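You operate a simulated robot arm through the tools that you are given. There is no shell and no other tool.

The job below is to be done with a simulated robot arm. You get a single attempt, and the scene is never put back.

JOB
Open valves 4, 5 and 6 to bring water to Welder and Wash, then shut valve 3.
Fine: the Tank glass ends dry; leave the other valves.
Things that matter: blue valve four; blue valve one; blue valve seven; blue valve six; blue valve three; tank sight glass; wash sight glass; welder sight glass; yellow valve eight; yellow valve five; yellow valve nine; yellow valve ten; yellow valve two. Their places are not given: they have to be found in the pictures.

It is judged by the outcome, as a careful person would: the job done as asked, and still so three seconds after it is handed in. It fails if anything else is knocked over, pushed out of place, dropped, spilled or broken.

ROBOT AND FRAMES
A 7-joint arm with a two-finger parallel gripper, fixed in place. Base frame: the origin is at the foot of the arm, x ahead of it, y to its left, z up; the work surface is at about z = 84. Lengths are in cm, angles in degrees, forces in N, time in s.
With the tool pointing down near the work surface it reaches from about 38 to 76 cm from the base axis. Its first joint turns from -143.0 to 143.0 degrees. Payload 3 kg.
The TCP is the grasp point between the finger pads, 3 cm short of the fingertips. In the tool frame z runs along the fingers and y along their closing line. Largest opening 11 cm; finger width 2, thickness 1; the body of the gripper, 4.8 by 11.2 cm, starts 5.5 cm behind the TCP.
Orientation is that of the tool frame in the base frame, as [roll, pitch, yaw] about the fixed x, y, z axes, in that order (R = Rz(yaw) Ry(pitch) Rx(roll)). With the fingers straight down and closing along the base's y, the tool's x points along the base's -x, its y along +y and its z along -z.

CONTROLS
- The arm moves only by the tool arm_command. Its argument "commands" is one flat list of numbers, 7 for each row, row after row: the finger opening in cm, from 0 to 11, then the shift along the base's x, y, z in units of 200 mm (1.0 is 200 mm), then the turn, a rotation vector about the base's x, y, z in units of 90 degrees (1.0 is 90 degrees). In form: [hand, tx, ty, tz, wx, wy, wz, hand, tx, ty, tz, wx, wy, wz, ...]. A call has 1 to 20 rows; each row is the pose to reach, as a shift and turn from the pose commanded when the call began. A call with a number of a shift or a turn outside -1 to 1 is refused whole. Rows are played at 5 a second. More than 5 cm and 8.6 degrees between two rows, or a gripper value outside its range, and nothing of the call is played. Where a pose cannot be reached the arm comes as near as it can. A force on the tool above 50 N (or 10 N above the force at the start of the call, whichever is more), or a blocked arm, ends the call early, and 0.2 s more pass. Each finger travels about 10.8 cm/s and halts on what it meets, pressing with about 39 N; the grip force reading is that of the motor and also rises with nothing between the fingers. The clock runs only during rows and for 0.2 s after the last one: add rows that repeat a pose to give the fingers time. It gives the time, the measured TCP pose, the force on the tool (base axes), the opening and the grip force at its end, in the units of the frame above (readings bear some noise), with the torque about the TCP (base axes, N m) and any sound that the robot's microphone picked up, and new pictures: "show" is both (left out), scene, wrist or none.
- Cameras (640 x 400 px; columns grow to the right, rows downward): "scene" is fixed at [4.22, 65.71, 150.32]; the picture's right is [-0.48, -0.88, 0.00], its down [-0.67, 0.36, -0.65] and it looks along [0.57, -0.31, -0.76] (base axes); focal length 264 px, centre (320, 200). "wrist" rides on the gripper at [7.2, 1.7, -10.3] in the tool frame; the picture's right is [-0.23, 0.97, 0.00], its down [-0.76, -0.18, -0.62] and it looks along [-0.61, -0.14, 0.78] (tool axes); focal length 222 px, centre (320, 200).
- lift_body(by): slides the trunk up (or, below 0, down) by that many cm; the arm rides with it, the base frame stays. It gives what a move gives, with no picture.
- point_at(camera, pixels): for up to 12 pixels [column, row] of the newest picture of that camera ("zoom" is the newest enlarged one), the place [x, y, z] in the base frame of the surface seen there, good to about 0.2 cm, but the place of the scene camera against the robot may be out by one fixed shift of up to 1.2 cm in any direction. The clock stands still meanwhile.
- zoom(camera, box): a new picture of the part [left, top, right, bottom] of that camera's present view, enlarged. The clock stands still meanwhile.
- hand_in(): hands the job in; it is judged then, once.

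Leave the gripper open and the arm clear of the work at the hand-in unless told otherwise.

The tools are called after "Emit:" by a JSON object that holds its "op" and its "data". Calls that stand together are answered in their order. arm_command: Moves the arm, as the interface text tells. Its arguments: {"type":"object","properties":{"commands":{"type":"array"},"show":{"type":"string","enum":["both","scene","wrist","none"]}},"required":["commands"]} The other tools are called the same way: lift_body (by) slides the trunk up or down; point_at (camera, pixels) gives the place of the surface under pixels of a picture; zoom (camera, box) takes an enlarged picture of a part of a camera's view; hand_in () hands the job in.

At the start:

```text
t: 0.0
tcp_pos: [57.82, 25.99, 117.62]
tool_rot: [180.0, -0.1, 180.0]
contact_force: [-1.1, -0.3, 0.2]
moment: [0.04, 0.02, -0.02]
grip_width: 11.01
finger_force: 0.0
trunk travel left (down, up): [-75.0, 14.0]
```

scene: 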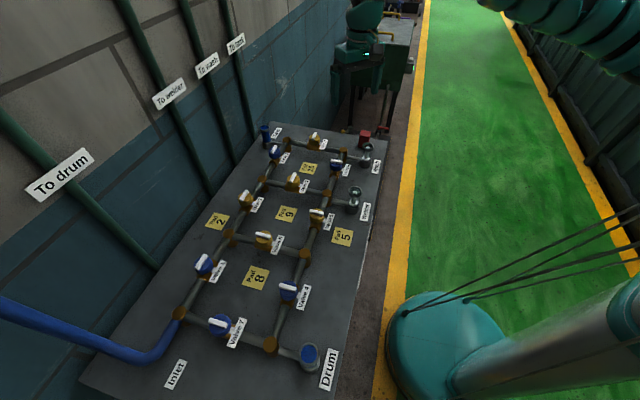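
wrist: 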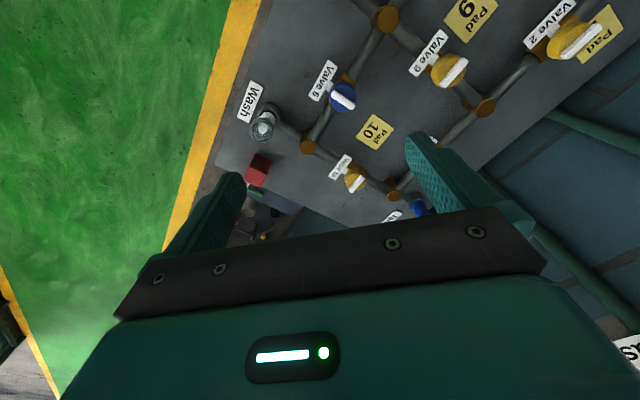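

I see a sloping view of a pipe table with blue and yellow valves, labels, and sight glasses. First I will enlarge parts of the scene picture to read the labels.

Emit:
{"op": "zoom", "data": {"camera": "scene", "box": [230, 110, 400, 216]}}

Emit:
{"op": "zoom", "data": {"camera": "scene", "box": [150, 180, 370, 318]}}

Emit:
{"op": "zoom", "data": {"camera": "scene", "box": [130, 250, 370, 400]}}

Emit:
{"op": "zoom", "data": {"camera": "wrist", "box": [220, 0, 640, 230]}}

```text
3.76 times, centred on (315, 163) of scene
```

zoom: 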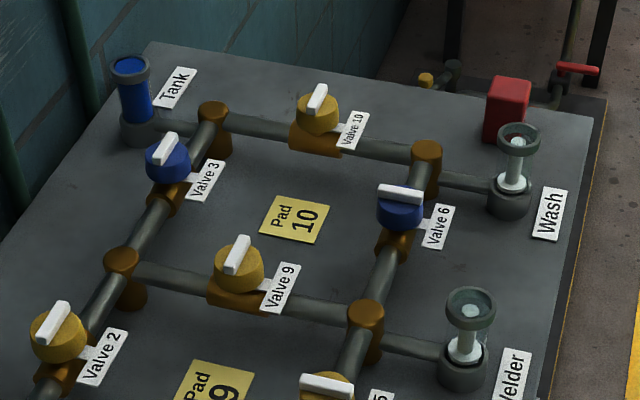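

```text
2.90 times, centred on (260, 249) of scene
```

zoom: 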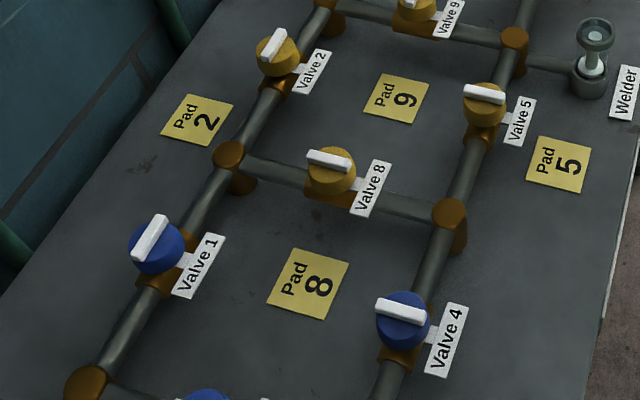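

```text
2.67 times, centred on (250, 325) of scene
```

zoom: 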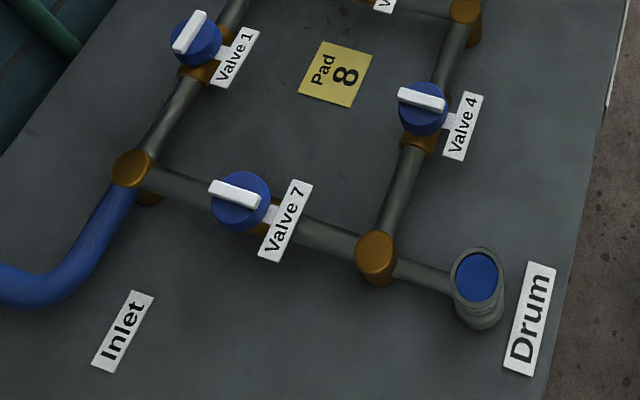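

```text
1.52 times, centred on (430, 115) of wrist
```

zoom: 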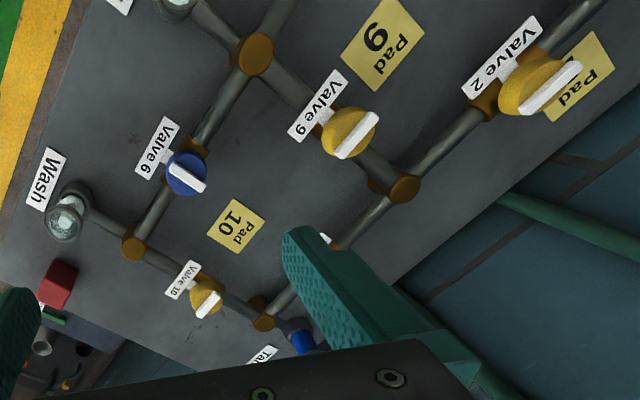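

The labels are readable: handles in line with the pipe look open (1, 2, 3, 7, 8), and across it look shut (4, 5, 6, 9, 10). Tank and Drum glasses are blue, Wash and Welder are empty. Next I measure the handles and labels in the scene picture.

Emit:
{"op": "point_at", "data": {"camera": "scene", "pixels": [[288, 287], [316, 212], [337, 162], [273, 150], [245, 199], [293, 178], [315, 137], [263, 236], [204, 262], [218, 322], [257, 278], [342, 237]]}}

Emit:
{"op": "zoom", "data": {"camera": "scene", "box": [250, 260, 340, 316]}}

Emit:
{"op": "zoom", "data": {"camera": "scene", "box": [290, 190, 380, 246]}}

```text
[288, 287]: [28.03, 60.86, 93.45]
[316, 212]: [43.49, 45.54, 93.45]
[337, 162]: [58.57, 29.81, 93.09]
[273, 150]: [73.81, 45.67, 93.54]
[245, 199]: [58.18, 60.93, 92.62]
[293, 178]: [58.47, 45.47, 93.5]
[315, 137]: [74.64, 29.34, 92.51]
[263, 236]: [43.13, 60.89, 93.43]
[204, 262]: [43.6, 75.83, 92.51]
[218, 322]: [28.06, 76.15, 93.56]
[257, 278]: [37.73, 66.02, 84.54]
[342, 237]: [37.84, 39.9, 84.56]
```

```text
7.11 times, centred on (295, 288) of scene
```

zoom: 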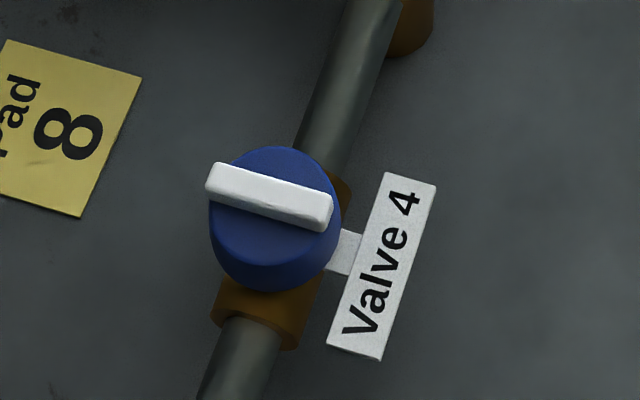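

```text
7.11 times, centred on (335, 218) of scene
```

zoom: 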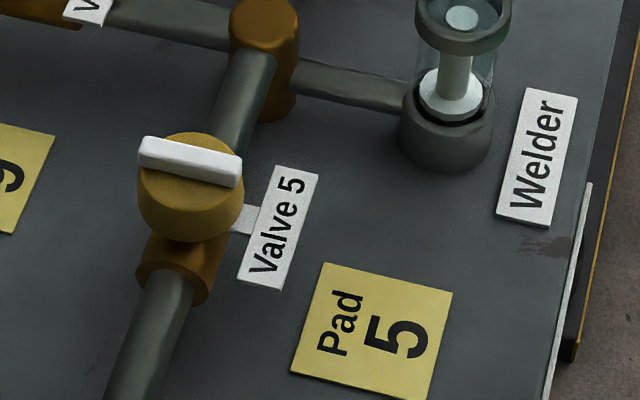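

The valves form a grid turned 45° to my axes. The scene camera may be shifted, so I compare with wrist camera readings of valves 6, 9, 2 and 10, labels and the table.

Emit:
{"op": "point_at", "data": {"camera": "wrist", "pixels": [[343, 97], [334, 90], [352, 104], [454, 71], [575, 39], [356, 184], [375, 128], [387, 18], [307, 145], [470, 20], [262, 120], [400, 80]]}}

Emit:
{"op": "point_at", "data": {"camera": "scene", "pixels": [[332, 161], [342, 163], [309, 168], [286, 214], [360, 162], [355, 190], [300, 255], [305, 254], [270, 344], [180, 313], [229, 238], [265, 180]]}}

Emit:
{"op": "zoom", "data": {"camera": "wrist", "box": [290, 60, 400, 130]}}

```text
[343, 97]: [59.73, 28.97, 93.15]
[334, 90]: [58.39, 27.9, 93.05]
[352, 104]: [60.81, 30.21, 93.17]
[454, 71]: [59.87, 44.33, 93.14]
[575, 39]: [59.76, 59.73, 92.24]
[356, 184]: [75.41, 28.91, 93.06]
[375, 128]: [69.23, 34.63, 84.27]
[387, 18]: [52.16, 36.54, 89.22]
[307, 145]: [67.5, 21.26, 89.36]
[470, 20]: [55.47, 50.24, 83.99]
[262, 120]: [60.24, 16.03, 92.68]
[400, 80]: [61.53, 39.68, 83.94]
```

```text
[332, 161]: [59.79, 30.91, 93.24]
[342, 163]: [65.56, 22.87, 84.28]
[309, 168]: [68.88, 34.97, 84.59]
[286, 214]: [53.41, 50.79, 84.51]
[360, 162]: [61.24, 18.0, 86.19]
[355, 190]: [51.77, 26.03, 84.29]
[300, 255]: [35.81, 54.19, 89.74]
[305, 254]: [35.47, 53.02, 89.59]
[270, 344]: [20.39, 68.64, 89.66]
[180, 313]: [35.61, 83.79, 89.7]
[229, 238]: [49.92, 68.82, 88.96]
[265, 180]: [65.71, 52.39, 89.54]
```

```text
5.71 times, centred on (345, 95) of wrist
```

zoom: 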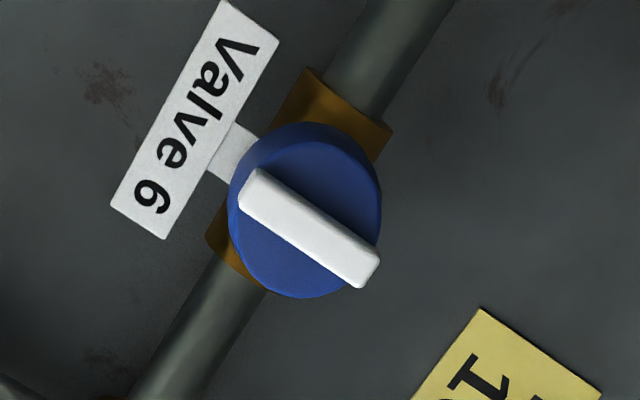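

The wrist readings put valve 6 near (59.8, 28.9), and they show the scene camera is off by about (+1.3, −1.2). Now I measure valve 6's shape on the enlarged picture: bar ends, cap top, cap edge and tag.

Emit:
{"op": "point_at", "data": {"camera": "zoom", "pixels": [[258, 178], [248, 195], [372, 262], [360, 280], [310, 225], [340, 165], [270, 260], [320, 285], [375, 205], [305, 130], [235, 155], [240, 40]]}}

```text
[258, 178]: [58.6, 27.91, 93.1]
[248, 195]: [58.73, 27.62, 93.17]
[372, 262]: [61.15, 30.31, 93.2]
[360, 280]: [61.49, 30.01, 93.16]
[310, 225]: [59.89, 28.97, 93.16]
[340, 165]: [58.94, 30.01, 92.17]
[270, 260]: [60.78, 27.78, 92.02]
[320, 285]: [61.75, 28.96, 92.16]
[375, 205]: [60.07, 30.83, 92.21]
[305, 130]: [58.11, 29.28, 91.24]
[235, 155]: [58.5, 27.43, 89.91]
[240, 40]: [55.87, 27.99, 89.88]
```

The bar on each valve is about 4 cm long and rises 1 cm above the cap (cap top z≈92.1, bar top z≈93.15). I'll work in the stated order, so valve 4 comes first, at about (29.2, 59.6). I move there high up and turn the hand +45° so the fingers close across the bar.

Emit:
{"op": "arm_command", "data": {"commands": [11, -0.1, 0.12, 0, 0, 0, 0.083, 11, -0.22, 0.27, 0, 0, 0, 0.167, 11, -0.35, 0.42, 0, 0, 0, 0.25, 11, -0.48, 0.58, 0, 0, 0, 0.333, 11, -0.61, 0.73, 0, 0, 0, 0.417, 11, -0.73, 0.87, 0, 0, 0, 0.5], "show": "both"}}

```text
t: 1.4
tcp_pos: [43.23, 43.32, 117.64]
tool_rot: [-179.9, 0.0, -135.0]
contact_force: [1.0, -0.4, 0.0]
moment: [0.01, 0.06, 0.0]
grip_width: 11.0
finger_force: 0.1
trunk travel left (down, up): [-75.0, 14.0]
```

scene: 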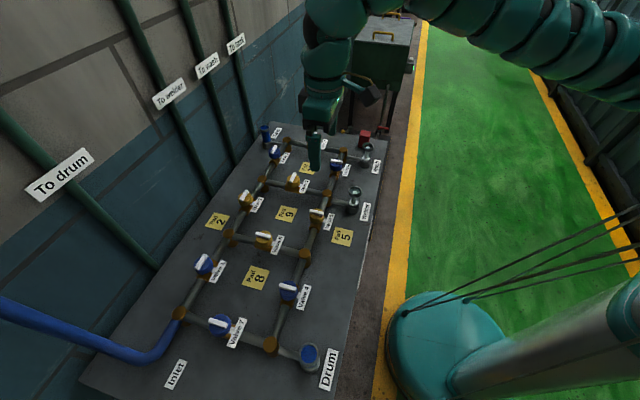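
wrist: 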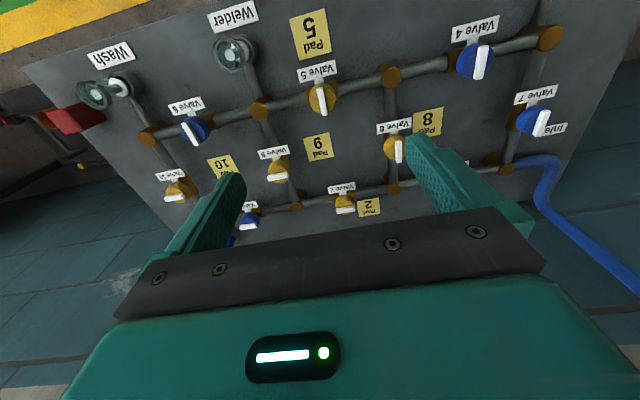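

The hand is at (43.2, 43.3) and the wrist view shows nearly the whole table. I enlarge it to check each handle and the pads, and measure the valves and nodes.

Emit:
{"op": "zoom", "data": {"camera": "wrist", "box": [280, 0, 600, 200]}}

Emit:
{"op": "zoom", "data": {"camera": "wrist", "box": [60, 20, 380, 220]}}

Emit:
{"op": "point_at", "data": {"camera": "wrist", "pixels": [[479, 62], [321, 99], [196, 130], [248, 216], [390, 74], [547, 37], [260, 109], [152, 134], [279, 170], [399, 147], [540, 123], [506, 162]]}}

```text
2.00 times, centred on (440, 100) of wrist
```

zoom: 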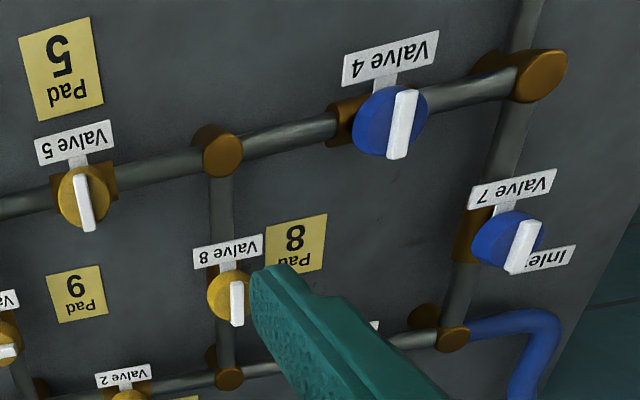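

```text
2.00 times, centred on (220, 120) of wrist
```

zoom: 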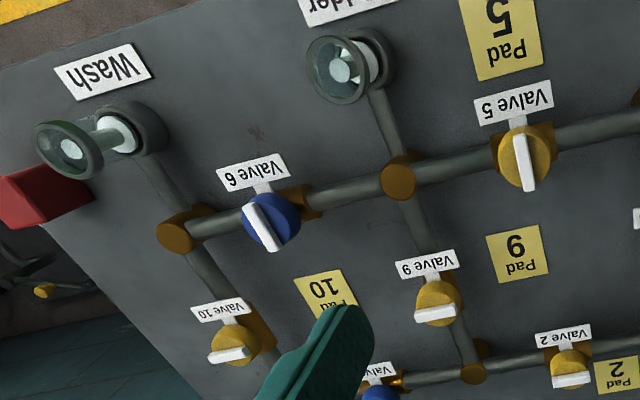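

```text
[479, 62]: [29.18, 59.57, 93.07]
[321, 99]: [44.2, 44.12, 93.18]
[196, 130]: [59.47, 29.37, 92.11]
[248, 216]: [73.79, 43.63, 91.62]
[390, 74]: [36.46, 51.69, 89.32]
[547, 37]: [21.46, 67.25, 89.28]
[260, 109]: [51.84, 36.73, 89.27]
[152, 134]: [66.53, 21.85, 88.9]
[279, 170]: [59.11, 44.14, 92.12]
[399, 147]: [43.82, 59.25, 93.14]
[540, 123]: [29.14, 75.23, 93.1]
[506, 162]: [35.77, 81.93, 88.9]
```

Valve 4's bar centre reads (29.2, 59.6). I move over it at z≈103 with the fingers narrowed to 4 cm.

Emit:
{"op": "arm_command", "data": {"commands": [11, -0.118, 0.134, -0.05, 0, 0, 0, 9, -0.235, 0.268, -0.15, 0, 0, 0, 7, -0.353, 0.403, -0.3, 0, 0, 0, 5, -0.47, 0.537, -0.45, 0, 0, 0, 4, -0.588, 0.671, -0.6, 0, 0, 0, 4, -0.705, 0.805, -0.73, 0, 0, 0, 4, -0.705, 0.805, -0.73, 0, 0, 0], "show": "both"}}

```text
t: 3.0
tcp_pos: [25.25, 50.66, 106.9]
tool_rot: [-179.8, 0.1, -135.0]
contact_force: [-1.9, 1.1, 0.6]
moment: [0.0, -0.03, 0.0]
grip_width: 4.02
finger_force: 0.1
out of reach, approached as far as the arm can: row 1, 2, 3, 4, 5, 6, 7
trunk travel left (down, up): [-75.0, 14.0]
```

scene: 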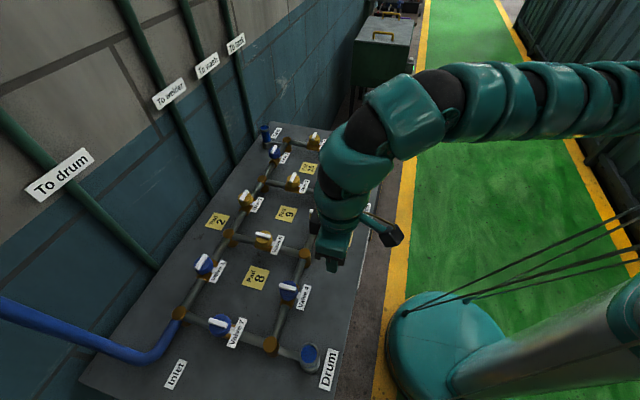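
wrist: 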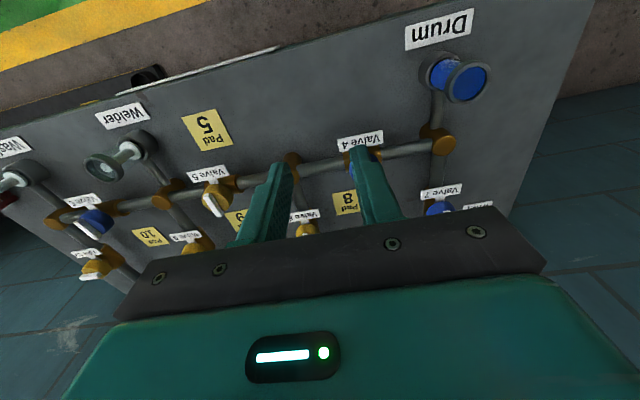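

The arm stopped short at (25.3, 50.7, 106.9), so the pose was out of reach from this trunk height. I measure points along the arm in the scene picture to find where the shoulder and elbow are.

Emit:
{"op": "point_at", "data": {"camera": "scene", "pixels": [[625, 90], [580, 90], [540, 95], [490, 100], [440, 100], [400, 120], [360, 155], [345, 190], [335, 235], [450, 330], [560, 370], [630, 320]]}}

```text
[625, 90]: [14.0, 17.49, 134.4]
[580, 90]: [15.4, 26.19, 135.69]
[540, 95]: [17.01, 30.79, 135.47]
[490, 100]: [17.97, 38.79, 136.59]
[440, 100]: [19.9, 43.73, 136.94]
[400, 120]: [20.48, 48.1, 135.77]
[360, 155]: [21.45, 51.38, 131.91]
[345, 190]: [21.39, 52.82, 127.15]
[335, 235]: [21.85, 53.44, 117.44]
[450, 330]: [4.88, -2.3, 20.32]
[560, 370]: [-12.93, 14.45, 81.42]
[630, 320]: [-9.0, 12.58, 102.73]
```

The arm is stretched from a shoulder above (about z≈150), so lowering the trunk should extend the reach over the table. First I pull the hand back and up to a safe height so that it stays clear as the trunk comes down.

Emit:
{"op": "arm_command", "data": {"commands": [4, -0.05, -0.1, 0.2, 0, 0, 0, 4, -0.12, -0.25, 0.4, 0, 0, 0, 4, -0.2, -0.4, 0.6, 0, 0, 0, 4, -0.2, -0.4, 0.6, 0, 0, 0], "show": "none"}}

```text
refused: row 2 steps farther than a row can; nothing moved
```

One row stepped slightly more than 5 cm. I send the same motion in smaller steps.

Emit:
{"op": "arm_command", "data": {"commands": [4, -0.05, -0.1, 0.15, 0, 0, 0, 4, -0.1, -0.2, 0.3, 0, 0, 0, 4, -0.15, -0.3, 0.45, 0, 0, 0, 4, -0.2, -0.4, 0.6, 0, 0, 0, 4, -0.2, -0.4, 0.6, 0, 0, 0], "show": "none"}}

```text
t: 4.2
tcp_pos: [21.4, 42.2, 118.49]
tool_rot: [-179.9, -0.1, -135.0]
contact_force: [-0.2, 0.3, 0.2]
moment: [-0.03, -0.05, 0.0]
grip_width: 4.0
finger_force: 0.0
trunk travel left (down, up): [-75.0, 14.0]
```

The hand is now at (21.4, 42.2, 118.5), well clear. I lower the trunk by 14 cm, which brings the hand to about z=104, still above everything.

Emit:
{"op": "lift_body", "data": {"by": -14}}

```text
t: 5.9
tcp_pos: [21.35, 42.31, 104.5]
tool_rot: [-179.9, 0.0, -135.1]
contact_force: [0.4, 0.1, 0.4]
moment: [-0.03, 0.0, -0.01]
grip_width: 4.02
finger_force: 0.0
trunk travel left (down, up): [-61.0, 28.0]
```

The hand is at z=104.5. Now I reach outward at this height toward valve 4 at (29.1, 59.5).

Emit:
{"op": "arm_command", "data": {"commands": [4, 0.08, 0.17, 0, 0, 0, 0, 4, 0.155, 0.344, 0, 0, 0, 0, 4, 0.233, 0.516, 0, 0, 0, 0, 4, 0.31, 0.688, 0, 0, 0, 0, 4, 0.388, 0.86, 0, 0, 0, 0, 4, 0.388, 0.86, 0, 0, 0, 0], "show": "both"}}

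```text
t: 7.3
tcp_pos: [24.78, 49.48, 104.5]
tool_rot: [-179.9, 0.1, -135.0]
contact_force: [-0.7, 0.0, -0.2]
moment: [-0.01, 0.01, 0.0]
grip_width: 3.98
finger_force: 0.1
out of reach, approached as far as the arm can: row 3, 4, 5, 6
trunk travel left (down, up): [-61.0, 28.0]
```

scene: 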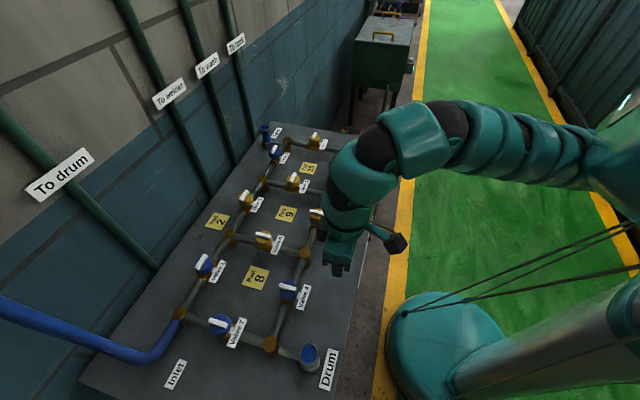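
wrist: 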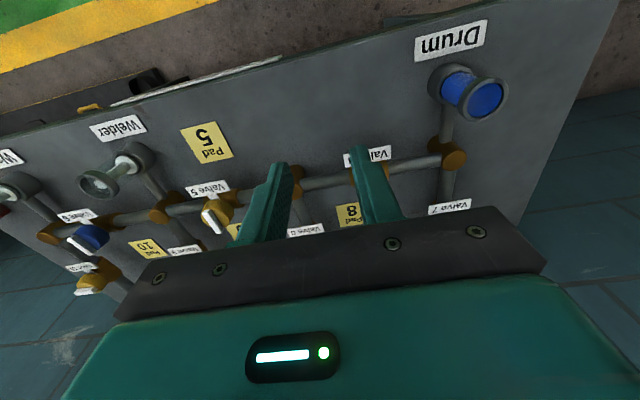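

The hand stopped at (24.8, 49.5), about 55 cm out, so lowering the trunk did not help by itself. I measure the arm's links again to see how it is bent.

Emit:
{"op": "point_at", "data": {"camera": "scene", "pixels": [[620, 150], [590, 165], [560, 155], [530, 150], [490, 140], [455, 130], [420, 140], [380, 150], [350, 180], [345, 215], [335, 250], [390, 240]]}}

Emit:
{"op": "zoom", "data": {"camera": "scene", "box": [300, 60, 640, 400]}}

```text
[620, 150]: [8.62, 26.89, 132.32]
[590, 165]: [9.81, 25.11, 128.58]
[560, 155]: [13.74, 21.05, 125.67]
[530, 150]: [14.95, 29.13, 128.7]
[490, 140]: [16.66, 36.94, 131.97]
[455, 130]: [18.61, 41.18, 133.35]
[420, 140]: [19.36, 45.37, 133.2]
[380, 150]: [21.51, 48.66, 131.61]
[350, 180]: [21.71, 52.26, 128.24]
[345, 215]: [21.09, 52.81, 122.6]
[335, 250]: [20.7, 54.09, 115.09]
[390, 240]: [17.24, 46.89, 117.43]
```

```text
1.18 times, centred on (470, 230) of scene
```

zoom: 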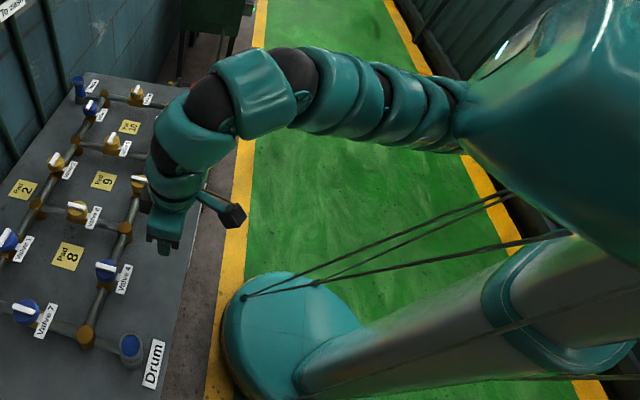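

The hand is still free and the arm has bends left, so the limit may depend on the direction from the base. I test by moving toward valve 5 at (44.2, 44.2), at the same safe height z=104.5.

Emit:
{"op": "arm_command", "data": {"commands": [4, 0.2, -0.06, 0, 0, 0, 0, 4, 0.4, -0.11, 0, 0, 0, 0, 4, 0.6, -0.16, 0, 0, 0, 0, 4, 0.8, -0.21, 0, 0, 0, 0, 4, 0.97, -0.264, 0, 0, 0, 0, 4, 0.97, -0.264, 0, 0, 0, 0], "show": "both"}}

```text
t: 8.7
tcp_pos: [42.9, 43.38, 104.24]
tool_rot: [180.0, 0.0, -135.0]
contact_force: [0.2, -0.3, 0.7]
moment: [0.01, 0.0, 0.01]
grip_width: 3.99
finger_force: 0.0
out of reach, approached as far as the arm can: row 4, 5, 6
trunk travel left (down, up): [-61.0, 28.0]
```

scene: 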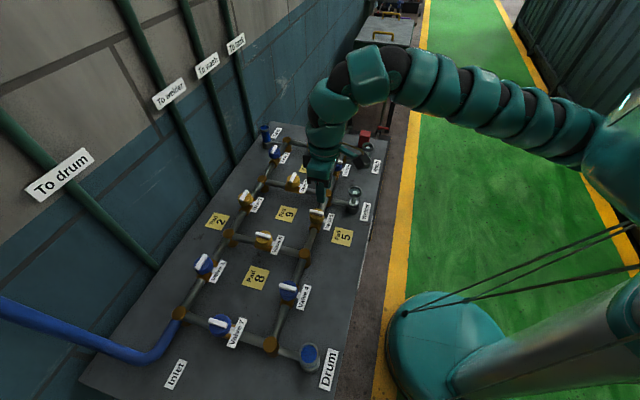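
wrist: 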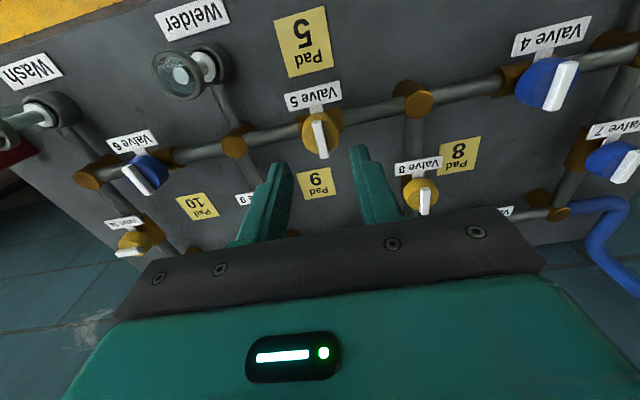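

Reach here ends at (42.9, 43.4), so it varies with direction. The arm bends in two places before pointing down. I measure the arm's links again to work out how much tilting the hand outward would gain.

Emit:
{"op": "point_at", "data": {"camera": "scene", "pixels": [[610, 140], [585, 140], [545, 120], [515, 110], [475, 95], [440, 80], [398, 70], [370, 75], [343, 80], [328, 105], [324, 140], [320, 170]]}}

Emit:
{"op": "zoom", "data": {"camera": "scene", "box": [280, 30, 640, 230]}}

```text
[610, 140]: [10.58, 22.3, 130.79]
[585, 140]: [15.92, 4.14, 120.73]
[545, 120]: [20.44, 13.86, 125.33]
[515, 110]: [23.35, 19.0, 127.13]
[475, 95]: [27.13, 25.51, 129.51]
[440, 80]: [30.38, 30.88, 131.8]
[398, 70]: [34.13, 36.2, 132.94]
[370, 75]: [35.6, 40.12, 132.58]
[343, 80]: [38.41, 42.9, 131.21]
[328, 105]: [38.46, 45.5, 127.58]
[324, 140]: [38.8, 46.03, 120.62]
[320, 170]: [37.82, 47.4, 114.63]
```

```text
1.78 times, centred on (460, 130) of scene
```

zoom: 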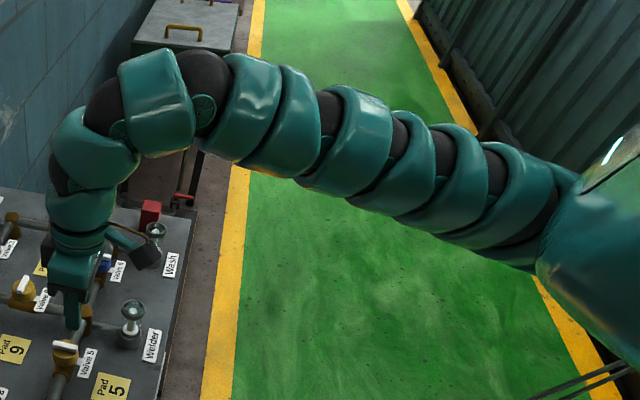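

The arm is straight out to its wrist here, so the way to gain reach is to tilt the hand outward. The shoulder sits near (19, 0), and valve 4 lies in direction 80° from it. I draw back to (26.5, 46, 108), turn the hand +35° to face that direction, and close the fingers into one blunt pusher.

Emit:
{"op": "arm_command", "data": {"commands": [3, -0.16, 0.026, 0.04, 0, 0, 0.078, 2, -0.33, 0.052, 0.08, 0, 0, 0.156, 1, -0.49, 0.078, 0.12, 0, 0, 0.233, 0, -0.66, 0.105, 0.16, 0, 0, 0.311, 0, -0.82, 0.131, 0.19, 0, 0, 0.389, 0, -0.82, 0.131, 0.19, 0, 0, 0.389], "show": "none"}}

```text
t: 10.3
tcp_pos: [34.19, 43.28, 107.59]
tool_rot: [179.7, -0.4, -107.4]
contact_force: [1.0, -0.8, 0.4]
moment: [-0.03, 0.0, 0.01]
grip_width: 0.02
finger_force: 37.9
trunk travel left (down, up): [-61.0, 28.0]
stopped in row 6: the arm was blocked; the commanded pose is now the measured one
```

The arm reports it was blocked at (34.2, 43.3), with almost no force on the tool. I look at both cameras before moving again.

Emit:
{"op": "arm_command", "data": {"commands": [0, 0, 0, 0, 0, 0, 0], "show": "both"}}

```text
t: 10.7
tcp_pos: [34.06, 43.4, 107.66]
tool_rot: [179.8, -0.3, -107.3]
contact_force: [0.0, -0.5, -0.1]
moment: [0.0, -0.02, 0.0]
grip_width: 0.0
finger_force: 38.0
trunk travel left (down, up): [-61.0, 28.0]
```

scene: 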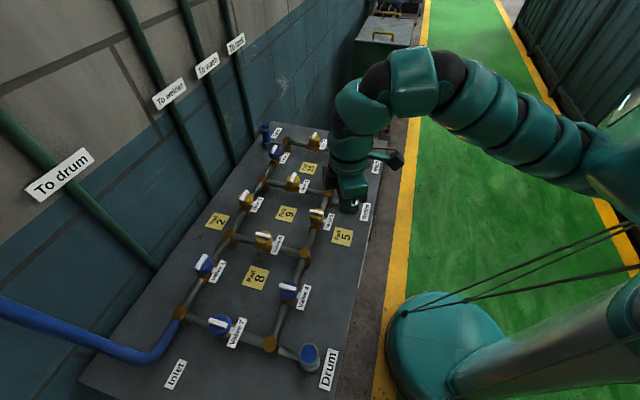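
wrist: 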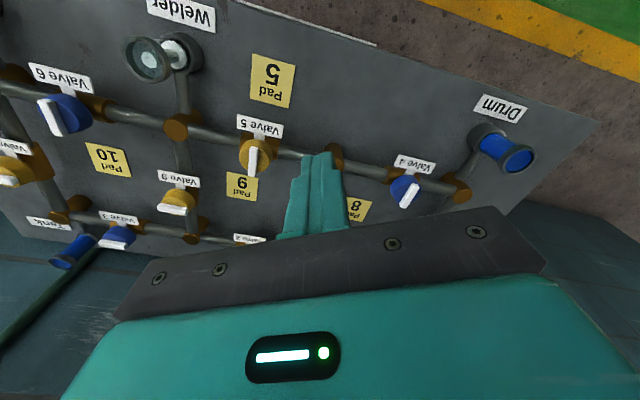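

Nothing is touching; the arm seems to have lagged while un-straightening. I continue slowly with smaller steps to (27, 45.5, 108).

Emit:
{"op": "arm_command", "data": {"commands": [0, -0.05, 0.015, 0, 0, 0, 0.01, 0, -0.1, 0.03, 0, 0, 0, 0.02, 0, -0.15, 0.045, 0, 0, 0, 0.03, 0, -0.2, 0.06, 0, 0, 0, 0.04, 0, -0.25, 0.075, 0, 0, 0, 0.05, 0, -0.3, 0.09, 0, 0, 0, 0.065, 0, -0.35, 0.105, 0, 0, 0, 0.08, 0, -0.35, 0.105, 0, 0, 0, 0.08], "show": "none"}}

```text
t: 12.7
tcp_pos: [33.99, 43.04, 107.3]
tool_rot: [179.3, -0.8, -107.1]
contact_force: [-0.7, 0.1, -0.6]
moment: [0.01, -0.01, -0.02]
grip_width: 0.0
finger_force: 38.0
trunk travel left (down, up): [-61.0, 28.0]
stopped in row 8: the arm was blocked; the commanded pose is now the measured one
```

The arm did not move at all toward −x with this hand turn, though it was there earlier at yaw −135. Perhaps a wrist joint or the camera bracket is the hindrance. I turn the hand back by 25° in place and look at the result.

Emit:
{"op": "arm_command", "data": {"commands": [0, 0, 0, 0, 0, 0, -0.07, 0, 0, 0, 0, 0, 0, -0.14, 0, 0, 0, 0, 0, 0, -0.21, 0, 0, 0, 0, 0, 0, -0.28, 0, 0, 0, 0, 0, 0, -0.28], "show": "none"}}

```text
t: 13.9
tcp_pos: [34.0, 43.06, 107.28]
tool_rot: [179.3, -0.6, -132.2]
contact_force: [-0.3, -0.3, -0.1]
moment: [0.0, -0.03, 0.01]
grip_width: 0.0
finger_force: 37.3
trunk travel left (down, up): [-61.0, 28.0]
```

Turning back worked (yaw −132). Now I try the move toward −x with this hand turn.

Emit:
{"op": "arm_command", "data": {"commands": [0, -0.07, 0.02, 0, 0, 0, 0, 0, -0.14, 0.04, 0, 0, 0, 0, 0, -0.21, 0.06, 0, 0, 0, 0, 0, -0.28, 0.08, 0, 0, 0, 0, 0, -0.35, 0.1, 0, 0, 0, 0, 0, -0.35, 0.1, 0, 0, 0, 0], "show": "scene"}}

```text
t: 15.5
tcp_pos: [33.94, 42.49, 106.84]
tool_rot: [179.3, -1.3, -139.3]
contact_force: [-0.1, -0.2, -0.6]
moment: [0.0, 0.0, 0.0]
grip_width: 0.01
finger_force: 37.5
trunk travel left (down, up): [-61.0, 28.0]
stopped in row 6: the arm was blocked; the commanded pose is now the measured one
```

scene: 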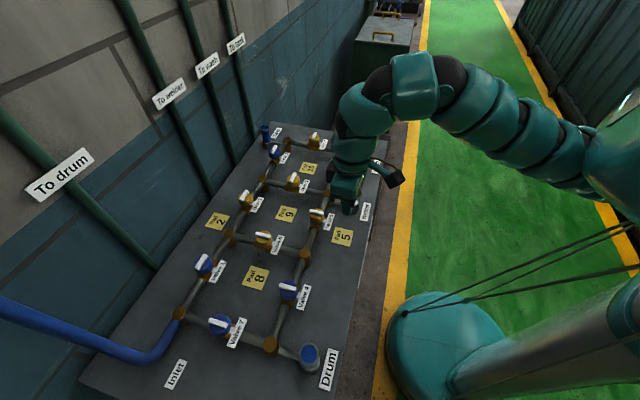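

Still held at x≈34, and the yaw drifted, so one joint is being held by something. I try a different route: draw in toward the base and up a little, then swing over.

Emit:
{"op": "arm_command", "data": {"commands": [0, 0, -0.08, 0.08, 0, 0, 0, 0, 0, -0.16, 0.16, 0, 0, 0.03, 0, 0, -0.24, 0.24, 0, 0, 0.05, 0, 0, -0.32, 0.3, 0, 0, 0.05, 0, 0, -0.32, 0.3, 0, 0, 0.05], "show": "scene"}}

```text
t: 16.7
tcp_pos: [36.45, 38.01, 107.01]
tool_rot: [179.0, -1.3, -136.9]
contact_force: [-0.1, -0.5, 0.6]
moment: [-0.01, -0.02, -0.03]
grip_width: 0.0
finger_force: 37.7
out of reach, approached as far as the arm can: row 1, 2, 3, 4, 5
trunk travel left (down, up): [-61.0, 28.0]
```

scene: 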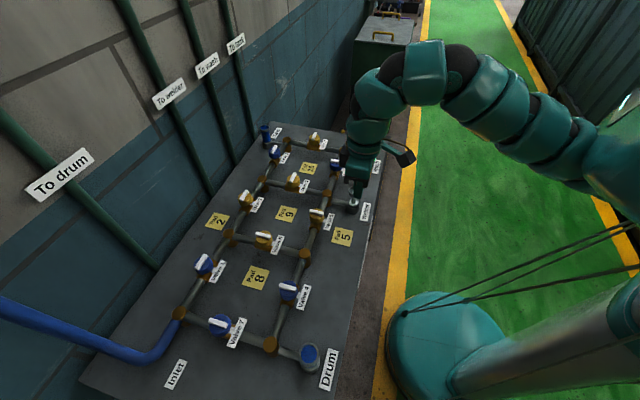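

Drawing in was refused as out of reach, which suggests the elbow is caught in a poor posture. I go back toward the starting hand pose (57.8, 26, about 104, yaw 180) to recover a good arm posture.

Emit:
{"op": "arm_command", "data": {"commands": [0, 0.15, -0.08, 0, 0, 0, -0.07, 0, 0.3, -0.17, 0, 0, 0, -0.14, 0, 0.45, -0.25, -0.02, 0, 0, -0.21, 0, 0.6, -0.34, -0.05, 0, 0, -0.28, 0, 0.75, -0.42, -0.08, 0, 0, -0.35, 0, 0.9, -0.5, -0.11, 0, 0, -0.42, 0, 1.0, -0.57, -0.14, 0, 0, -0.48, 0, 1.0, -0.57, -0.14, 0, 0, -0.48], "show": "both"}}

```text
t: 18.5
tcp_pos: [54.79, 27.6, 104.22]
tool_rot: [179.4, -1.3, -177.8]
contact_force: [-0.8, 1.0, -0.8]
moment: [0.01, 0.02, 0.0]
grip_width: 0.01
finger_force: 37.6
trunk travel left (down, up): [-61.0, 28.0]
```

scene: 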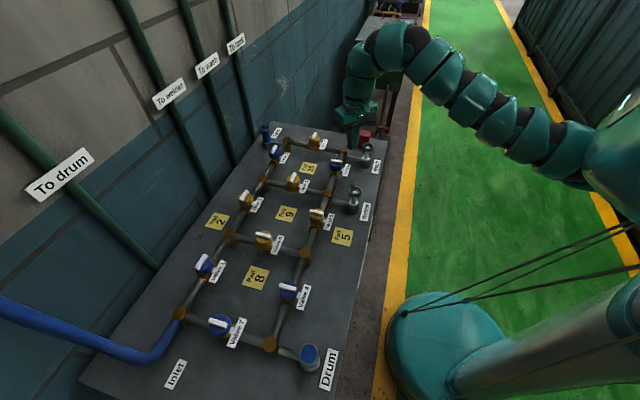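
wrist: 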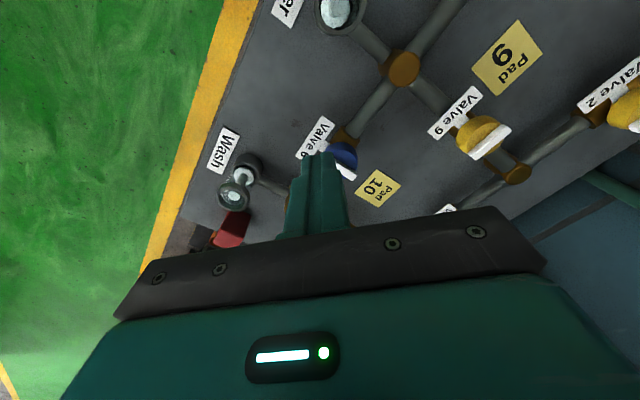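

The arm is back near its starting posture at (54.8, 27.6, 104.2). I enlarge the arm to understand its joints.

Emit:
{"op": "zoom", "data": {"camera": "scene", "box": [320, 10, 640, 210]}}

Emit:
{"op": "point_at", "data": {"camera": "scene", "pixels": [[615, 145], [585, 145], [550, 140], [525, 125], [500, 120], [480, 95], [445, 70], [415, 50], [388, 40], [360, 60], [355, 90], [352, 115]]}}

```text
2.00 times, centred on (480, 110) of scene
```

zoom: 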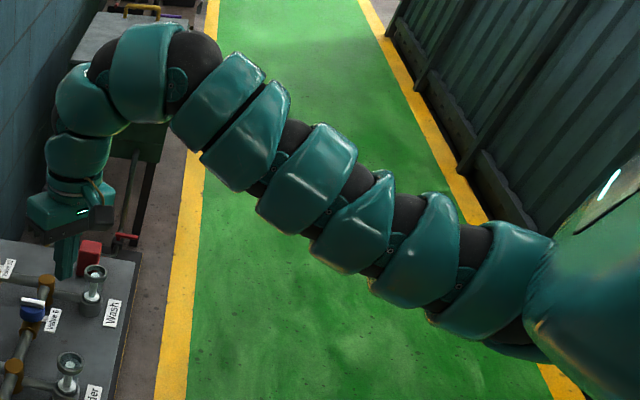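

```text
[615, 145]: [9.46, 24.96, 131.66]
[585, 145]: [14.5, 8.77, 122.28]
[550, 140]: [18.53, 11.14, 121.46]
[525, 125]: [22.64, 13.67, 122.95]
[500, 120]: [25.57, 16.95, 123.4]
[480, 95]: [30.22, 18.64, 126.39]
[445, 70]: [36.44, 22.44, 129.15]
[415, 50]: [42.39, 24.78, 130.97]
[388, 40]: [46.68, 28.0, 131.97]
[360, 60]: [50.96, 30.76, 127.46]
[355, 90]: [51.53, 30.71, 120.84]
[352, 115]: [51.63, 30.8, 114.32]
```

The arm is a chain of short bending joints. I try again: return toward (42, 41) with the hand turned to yaw −135, and then tilt outward there, where I have moved without trouble.

Emit:
{"op": "arm_command", "data": {"commands": [0, -0.1, 0.1, 0, 0, 0, 0.08, 0, -0.2, 0.2, 0, 0, 0, 0.16, 0, -0.3, 0.3, 0, 0, 0, 0.24, 0, -0.4, 0.4, 0, 0, 0, 0.32, 0, -0.5, 0.5, 0.02, 0, 0, 0.4, 0, -0.6, 0.62, 0.05, 0, 0, 0.476, 0, -0.6, 0.62, 0.05, 0, 0, 0.476], "show": "none"}}

```text
t: 20.1
tcp_pos: [42.93, 39.92, 105.22]
tool_rot: [179.2, -1.4, -134.9]
contact_force: [-0.3, 0.1, -0.4]
moment: [0.0, 0.02, 0.01]
grip_width: 0.0
finger_force: 37.4
trunk travel left (down, up): [-61.0, 28.0]
```

Now I tilt the hand outward by 30° in place, toward direction 45°, at z=105, clear of everything.

Emit:
{"op": "arm_command", "data": {"commands": [0, 0, 0, 0, 0.059, -0.059, 0, 0, 0, 0, 0, 0.118, -0.118, 0, 0, 0, 0, 0, 0.177, -0.177, 0, 0, 0, 0, 0, 0.236, -0.236, 0, 0, 0, 0, 0, 0.236, -0.236, 0], "show": "both"}}

```text
t: 21.3
tcp_pos: [42.7, 39.95, 105.26]
tool_rot: [179.3, 28.7, -134.9]
contact_force: [0.4, 0.1, 0.2]
moment: [0.0, 0.01, 0.0]
grip_width: 0.0
finger_force: 37.7
trunk travel left (down, up): [-61.0, 28.0]
```

scene: 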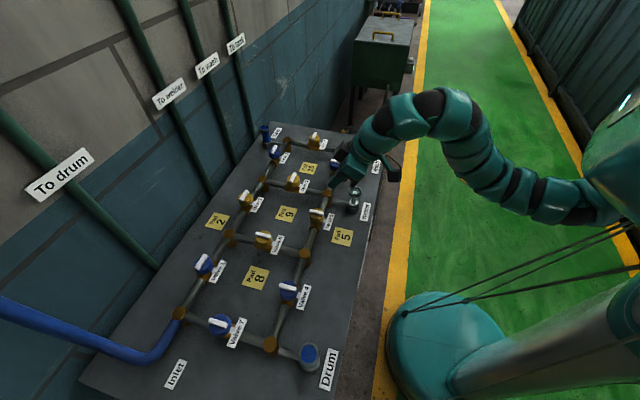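
wrist: 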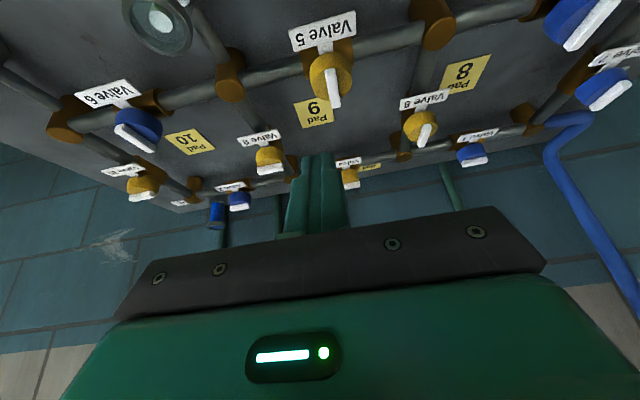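

The tilt worked without strain and the arm now has slack. I move the tilted hand over toward valve 4, to about (28, 57) at z≈104.

Emit:
{"op": "arm_command", "data": {"commands": [0, -0.12, 0.14, 0, 0, 0, 0, 0, -0.245, 0.285, 0, 0, 0, 0, 0, -0.37, 0.425, 0, 0, 0, 0, 0, -0.49, 0.57, 0, 0, 0, 0, 0, -0.61, 0.71, 0, 0, 0, 0, 0, -0.735, 0.85, -0.05, 0, 0, 0, 0, -0.735, 0.85, -0.05, 0, 0, 0], "show": "both"}}

```text
t: 22.9
tcp_pos: [28.18, 56.91, 104.18]
tool_rot: [179.3, 28.8, -134.9]
contact_force: [0.2, 0.3, 0.1]
moment: [-0.01, 0.01, -0.02]
grip_width: 0.0
finger_force: 37.6
trunk travel left (down, up): [-61.0, 28.0]
```

scene: 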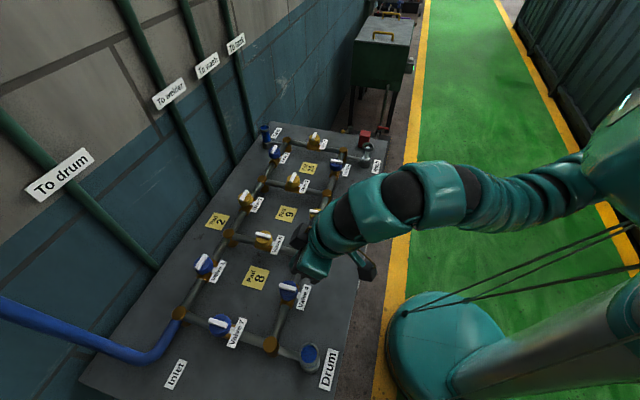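
wrist: 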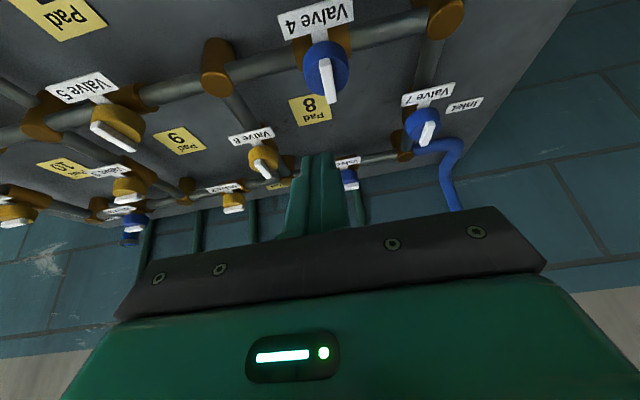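

The hand reached (28.2, 56.9, 104.2). I zoom on valve 4 in the wrist picture near (325, 75) and measure its bar.

Emit:
{"op": "zoom", "data": {"camera": "wrist", "box": [260, 20, 388, 100]}}

```text
5.00 times, centred on (324, 60) of wrist
```

zoom: 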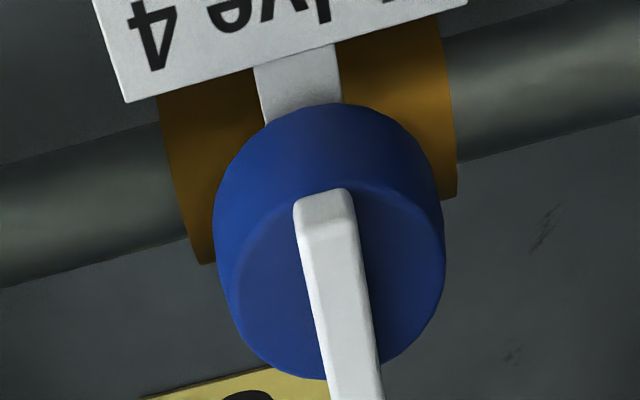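

Emit:
{"op": "point_at", "data": {"camera": "zoom", "pixels": [[308, 200], [345, 198], [325, 220], [340, 300], [355, 385], [270, 280], [410, 260], [330, 130], [300, 90], [225, 220], [440, 230], [390, 340]]}}

Emit:
{"op": "point_at", "data": {"camera": "wrist", "pixels": [[331, 99], [325, 80], [329, 92]]}}

```text
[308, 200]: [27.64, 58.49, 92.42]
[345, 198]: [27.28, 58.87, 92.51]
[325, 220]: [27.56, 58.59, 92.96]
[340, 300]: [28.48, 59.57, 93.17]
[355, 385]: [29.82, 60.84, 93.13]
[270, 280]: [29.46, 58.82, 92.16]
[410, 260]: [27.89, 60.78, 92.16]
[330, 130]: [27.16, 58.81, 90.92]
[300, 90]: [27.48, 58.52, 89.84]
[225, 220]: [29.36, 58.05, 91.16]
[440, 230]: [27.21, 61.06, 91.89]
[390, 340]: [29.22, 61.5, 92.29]
```

```text
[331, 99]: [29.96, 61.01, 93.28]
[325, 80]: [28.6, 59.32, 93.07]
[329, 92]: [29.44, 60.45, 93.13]
```

Valve 4's centre is about (28.8, 59.8), and its bar points to 45° (across the pipe). I will place the closed fingertips on the +x side of its far end, just above the cap. Then I push the far end round counter-clockwise, the usual opening turn. First I only go down beside the bar and look.

Emit:
{"op": "arm_command", "data": {"commands": [0, 0.06, 0.036, -0.1, 0, 0, 0, 0, 0.1215, 0.0725, -0.2, 0, 0, 0, 0, 0.1215, 0.0725, -0.3, 0, 0, 0, 0, 0.1215, 0.0725, -0.38, 0, 0, 0, 0, 0.1215, 0.0725, -0.42, 0, 0, 0, 0, 0.1215, 0.0725, -0.439, 0, 0, 0, 0, 0.1215, 0.0725, -0.439, 0, 0, 0], "show": "both"}}

```text
t: 24.5
tcp_pos: [30.45, 58.54, 95.46]
tool_rot: [179.2, 28.7, -134.9]
contact_force: [0.8, -0.6, 0.0]
moment: [0.0, -0.01, 0.03]
grip_width: 0.0
finger_force: 37.6
trunk travel left (down, up): [-61.0, 28.0]
```

scene: 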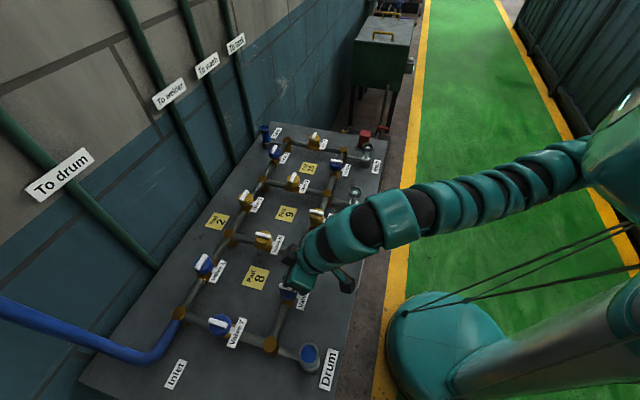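
wrist: 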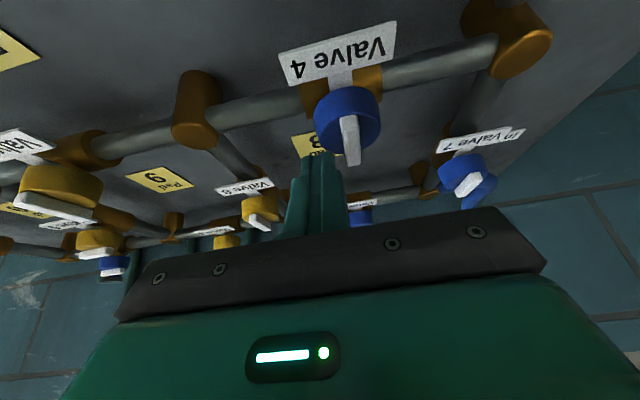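

The fingertip is beside the bar, at pixel (320, 155) with the bar at (350, 140). I zoom in to check the clearance and the height.

Emit:
{"op": "zoom", "data": {"camera": "wrist", "box": [272, 80, 400, 190]}}

Emit:
{"op": "zoom", "data": {"camera": "scene", "box": [250, 240, 378, 320]}}

```text
3.64 times, centred on (336, 135) of wrist
```

zoom: 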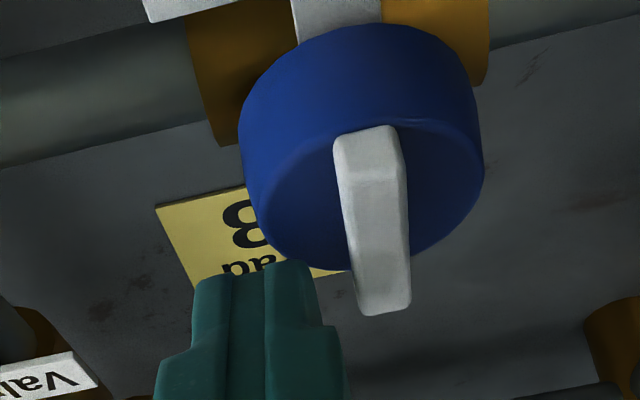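

```text
5.00 times, centred on (314, 280) of scene
```

zoom: 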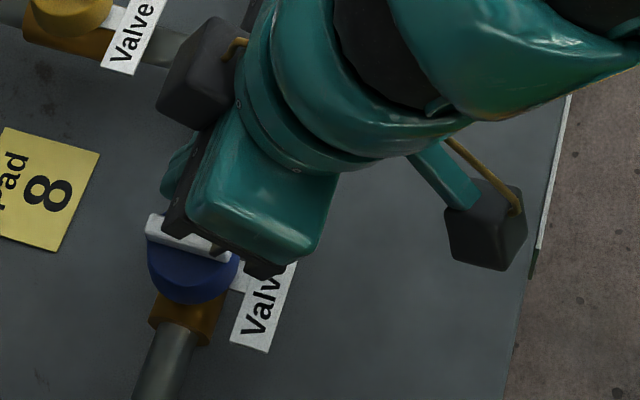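

The finger is beside the bar's far end with a small gap on its left. I start the push gently, for the first third of the turn, and read the forces.

Emit:
{"op": "arm_command", "data": {"commands": [0, -0.011, 0.018, 0, 0, 0, 0, 0, -0.0215, 0.035, 0, 0, 0, 0, 0, -0.025, 0.05, 0, 0, 0, 0, 0, -0.0275, 0.0675, 0, 0, 0, 0, 0, -0.04, 0.08, 0, 0, 0, 0, 0, -0.0505, 0.0915, 0, 0, 0, 0, 0, -0.0505, 0.0915, 0, 0, 0, 0], "show": "both"}}

```text
t: 26.1
tcp_pos: [30.15, 59.51, 95.28]
tool_rot: [179.2, 28.8, -135.0]
contact_force: [12.4, -1.4, -3.7]
moment: [-0.05, -0.3, -0.09]
grip_width: 0.01
finger_force: 37.6
out of reach, approached as far as the arm can: row 5, 6, 7
trunk travel left (down, up): [-61.0, 28.0]
```

scene: 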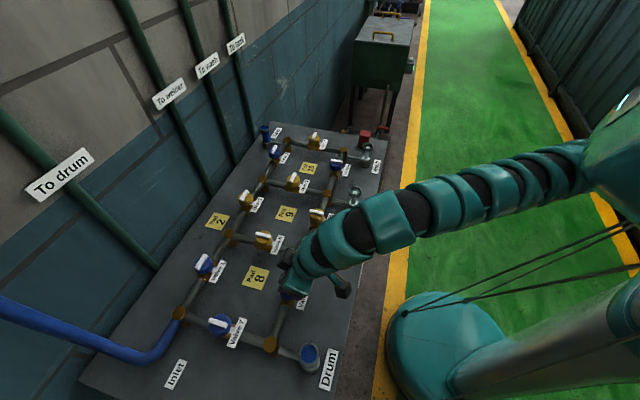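
wrist: 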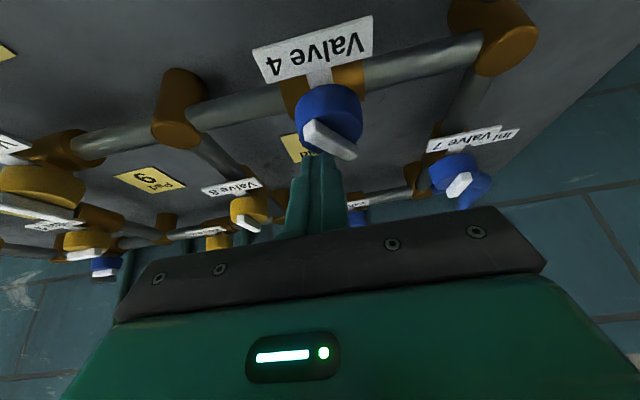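

The bar turned easily counter-clockwise, by about 35°, with only 12 N. Then the arm ran out of reach. I lift straight up, draw in a little, and turn the hand +35° so that it faces the valve squarely before tilting more.

Emit:
{"op": "arm_command", "data": {"commands": [0, 0.01, 0, 0.08, 0, 0, 0, 0, 0.01, 0, 0.18, 0, 0, 0, 0, 0, -0.1, 0.26, 0, 0, 0, 0, 0, -0.2, 0.32, 0, 0, 0, 0, 0, -0.3, 0.36, 0, 0, 0, 0, 0, -0.35, 0.38, 0, 0, 0.08, 0, 0, -0.35, 0.38, 0, 0, 0.16, 0, 0, -0.35, 0.38, 0, 0, 0.24, 0, 0, -0.35, 0.38, 0, 0, 0.32, 0, 0, -0.35, 0.38, 0, 0, 0.39, 0, 0, -0.35, 0.38, 0, 0, 0.39], "show": "both"}}

```text
t: 28.5
tcp_pos: [29.77, 52.56, 102.98]
tool_rot: [179.3, 28.8, -99.7]
contact_force: [0.2, 0.0, -0.1]
moment: [-0.01, -0.03, -0.01]
grip_width: 0.0
finger_force: 37.9
trunk travel left (down, up): [-61.0, 28.0]
```

scene: 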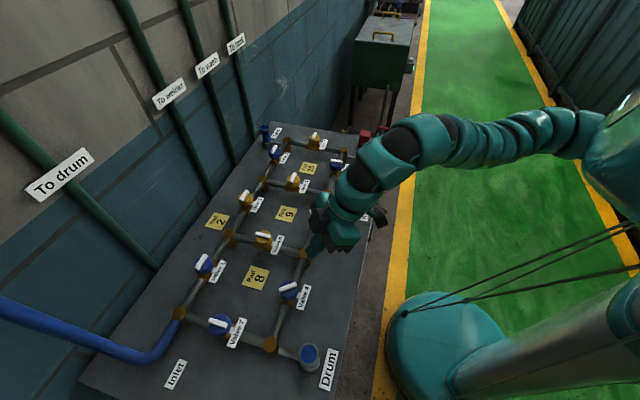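
wrist: 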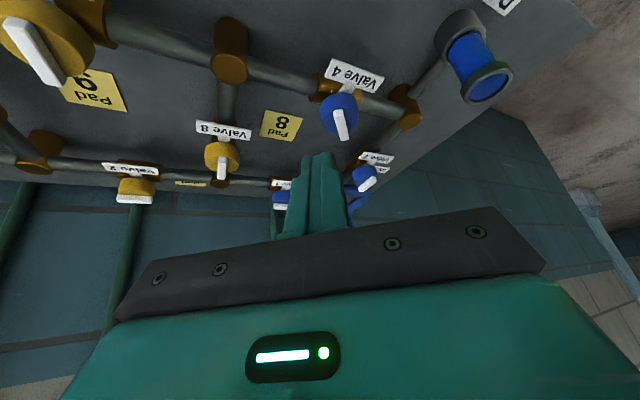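

That worked (yaw −99.7). I zoom on valve 4 to measure how far its bar has turned.

Emit:
{"op": "zoom", "data": {"camera": "wrist", "box": [290, 55, 400, 150]}}

Emit:
{"op": "zoom", "data": {"camera": "scene", "box": [250, 260, 340, 316]}}

```text
4.21 times, centred on (345, 102) of wrist
```

zoom: 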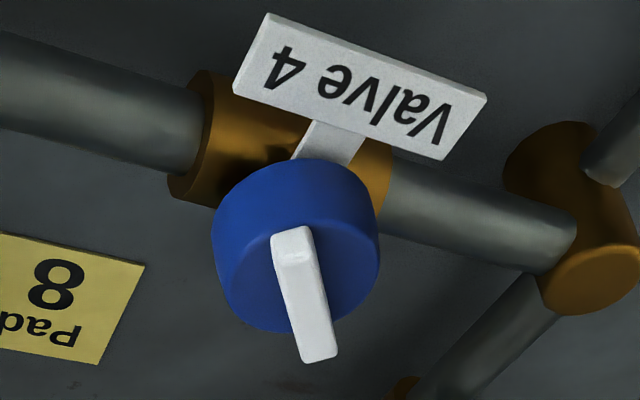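

```text
7.11 times, centred on (295, 288) of scene
```

zoom: 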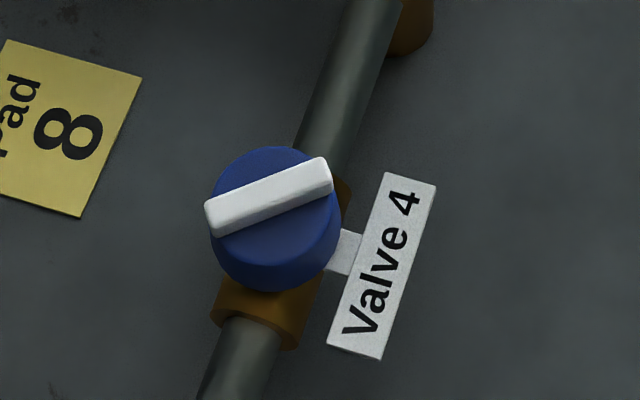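

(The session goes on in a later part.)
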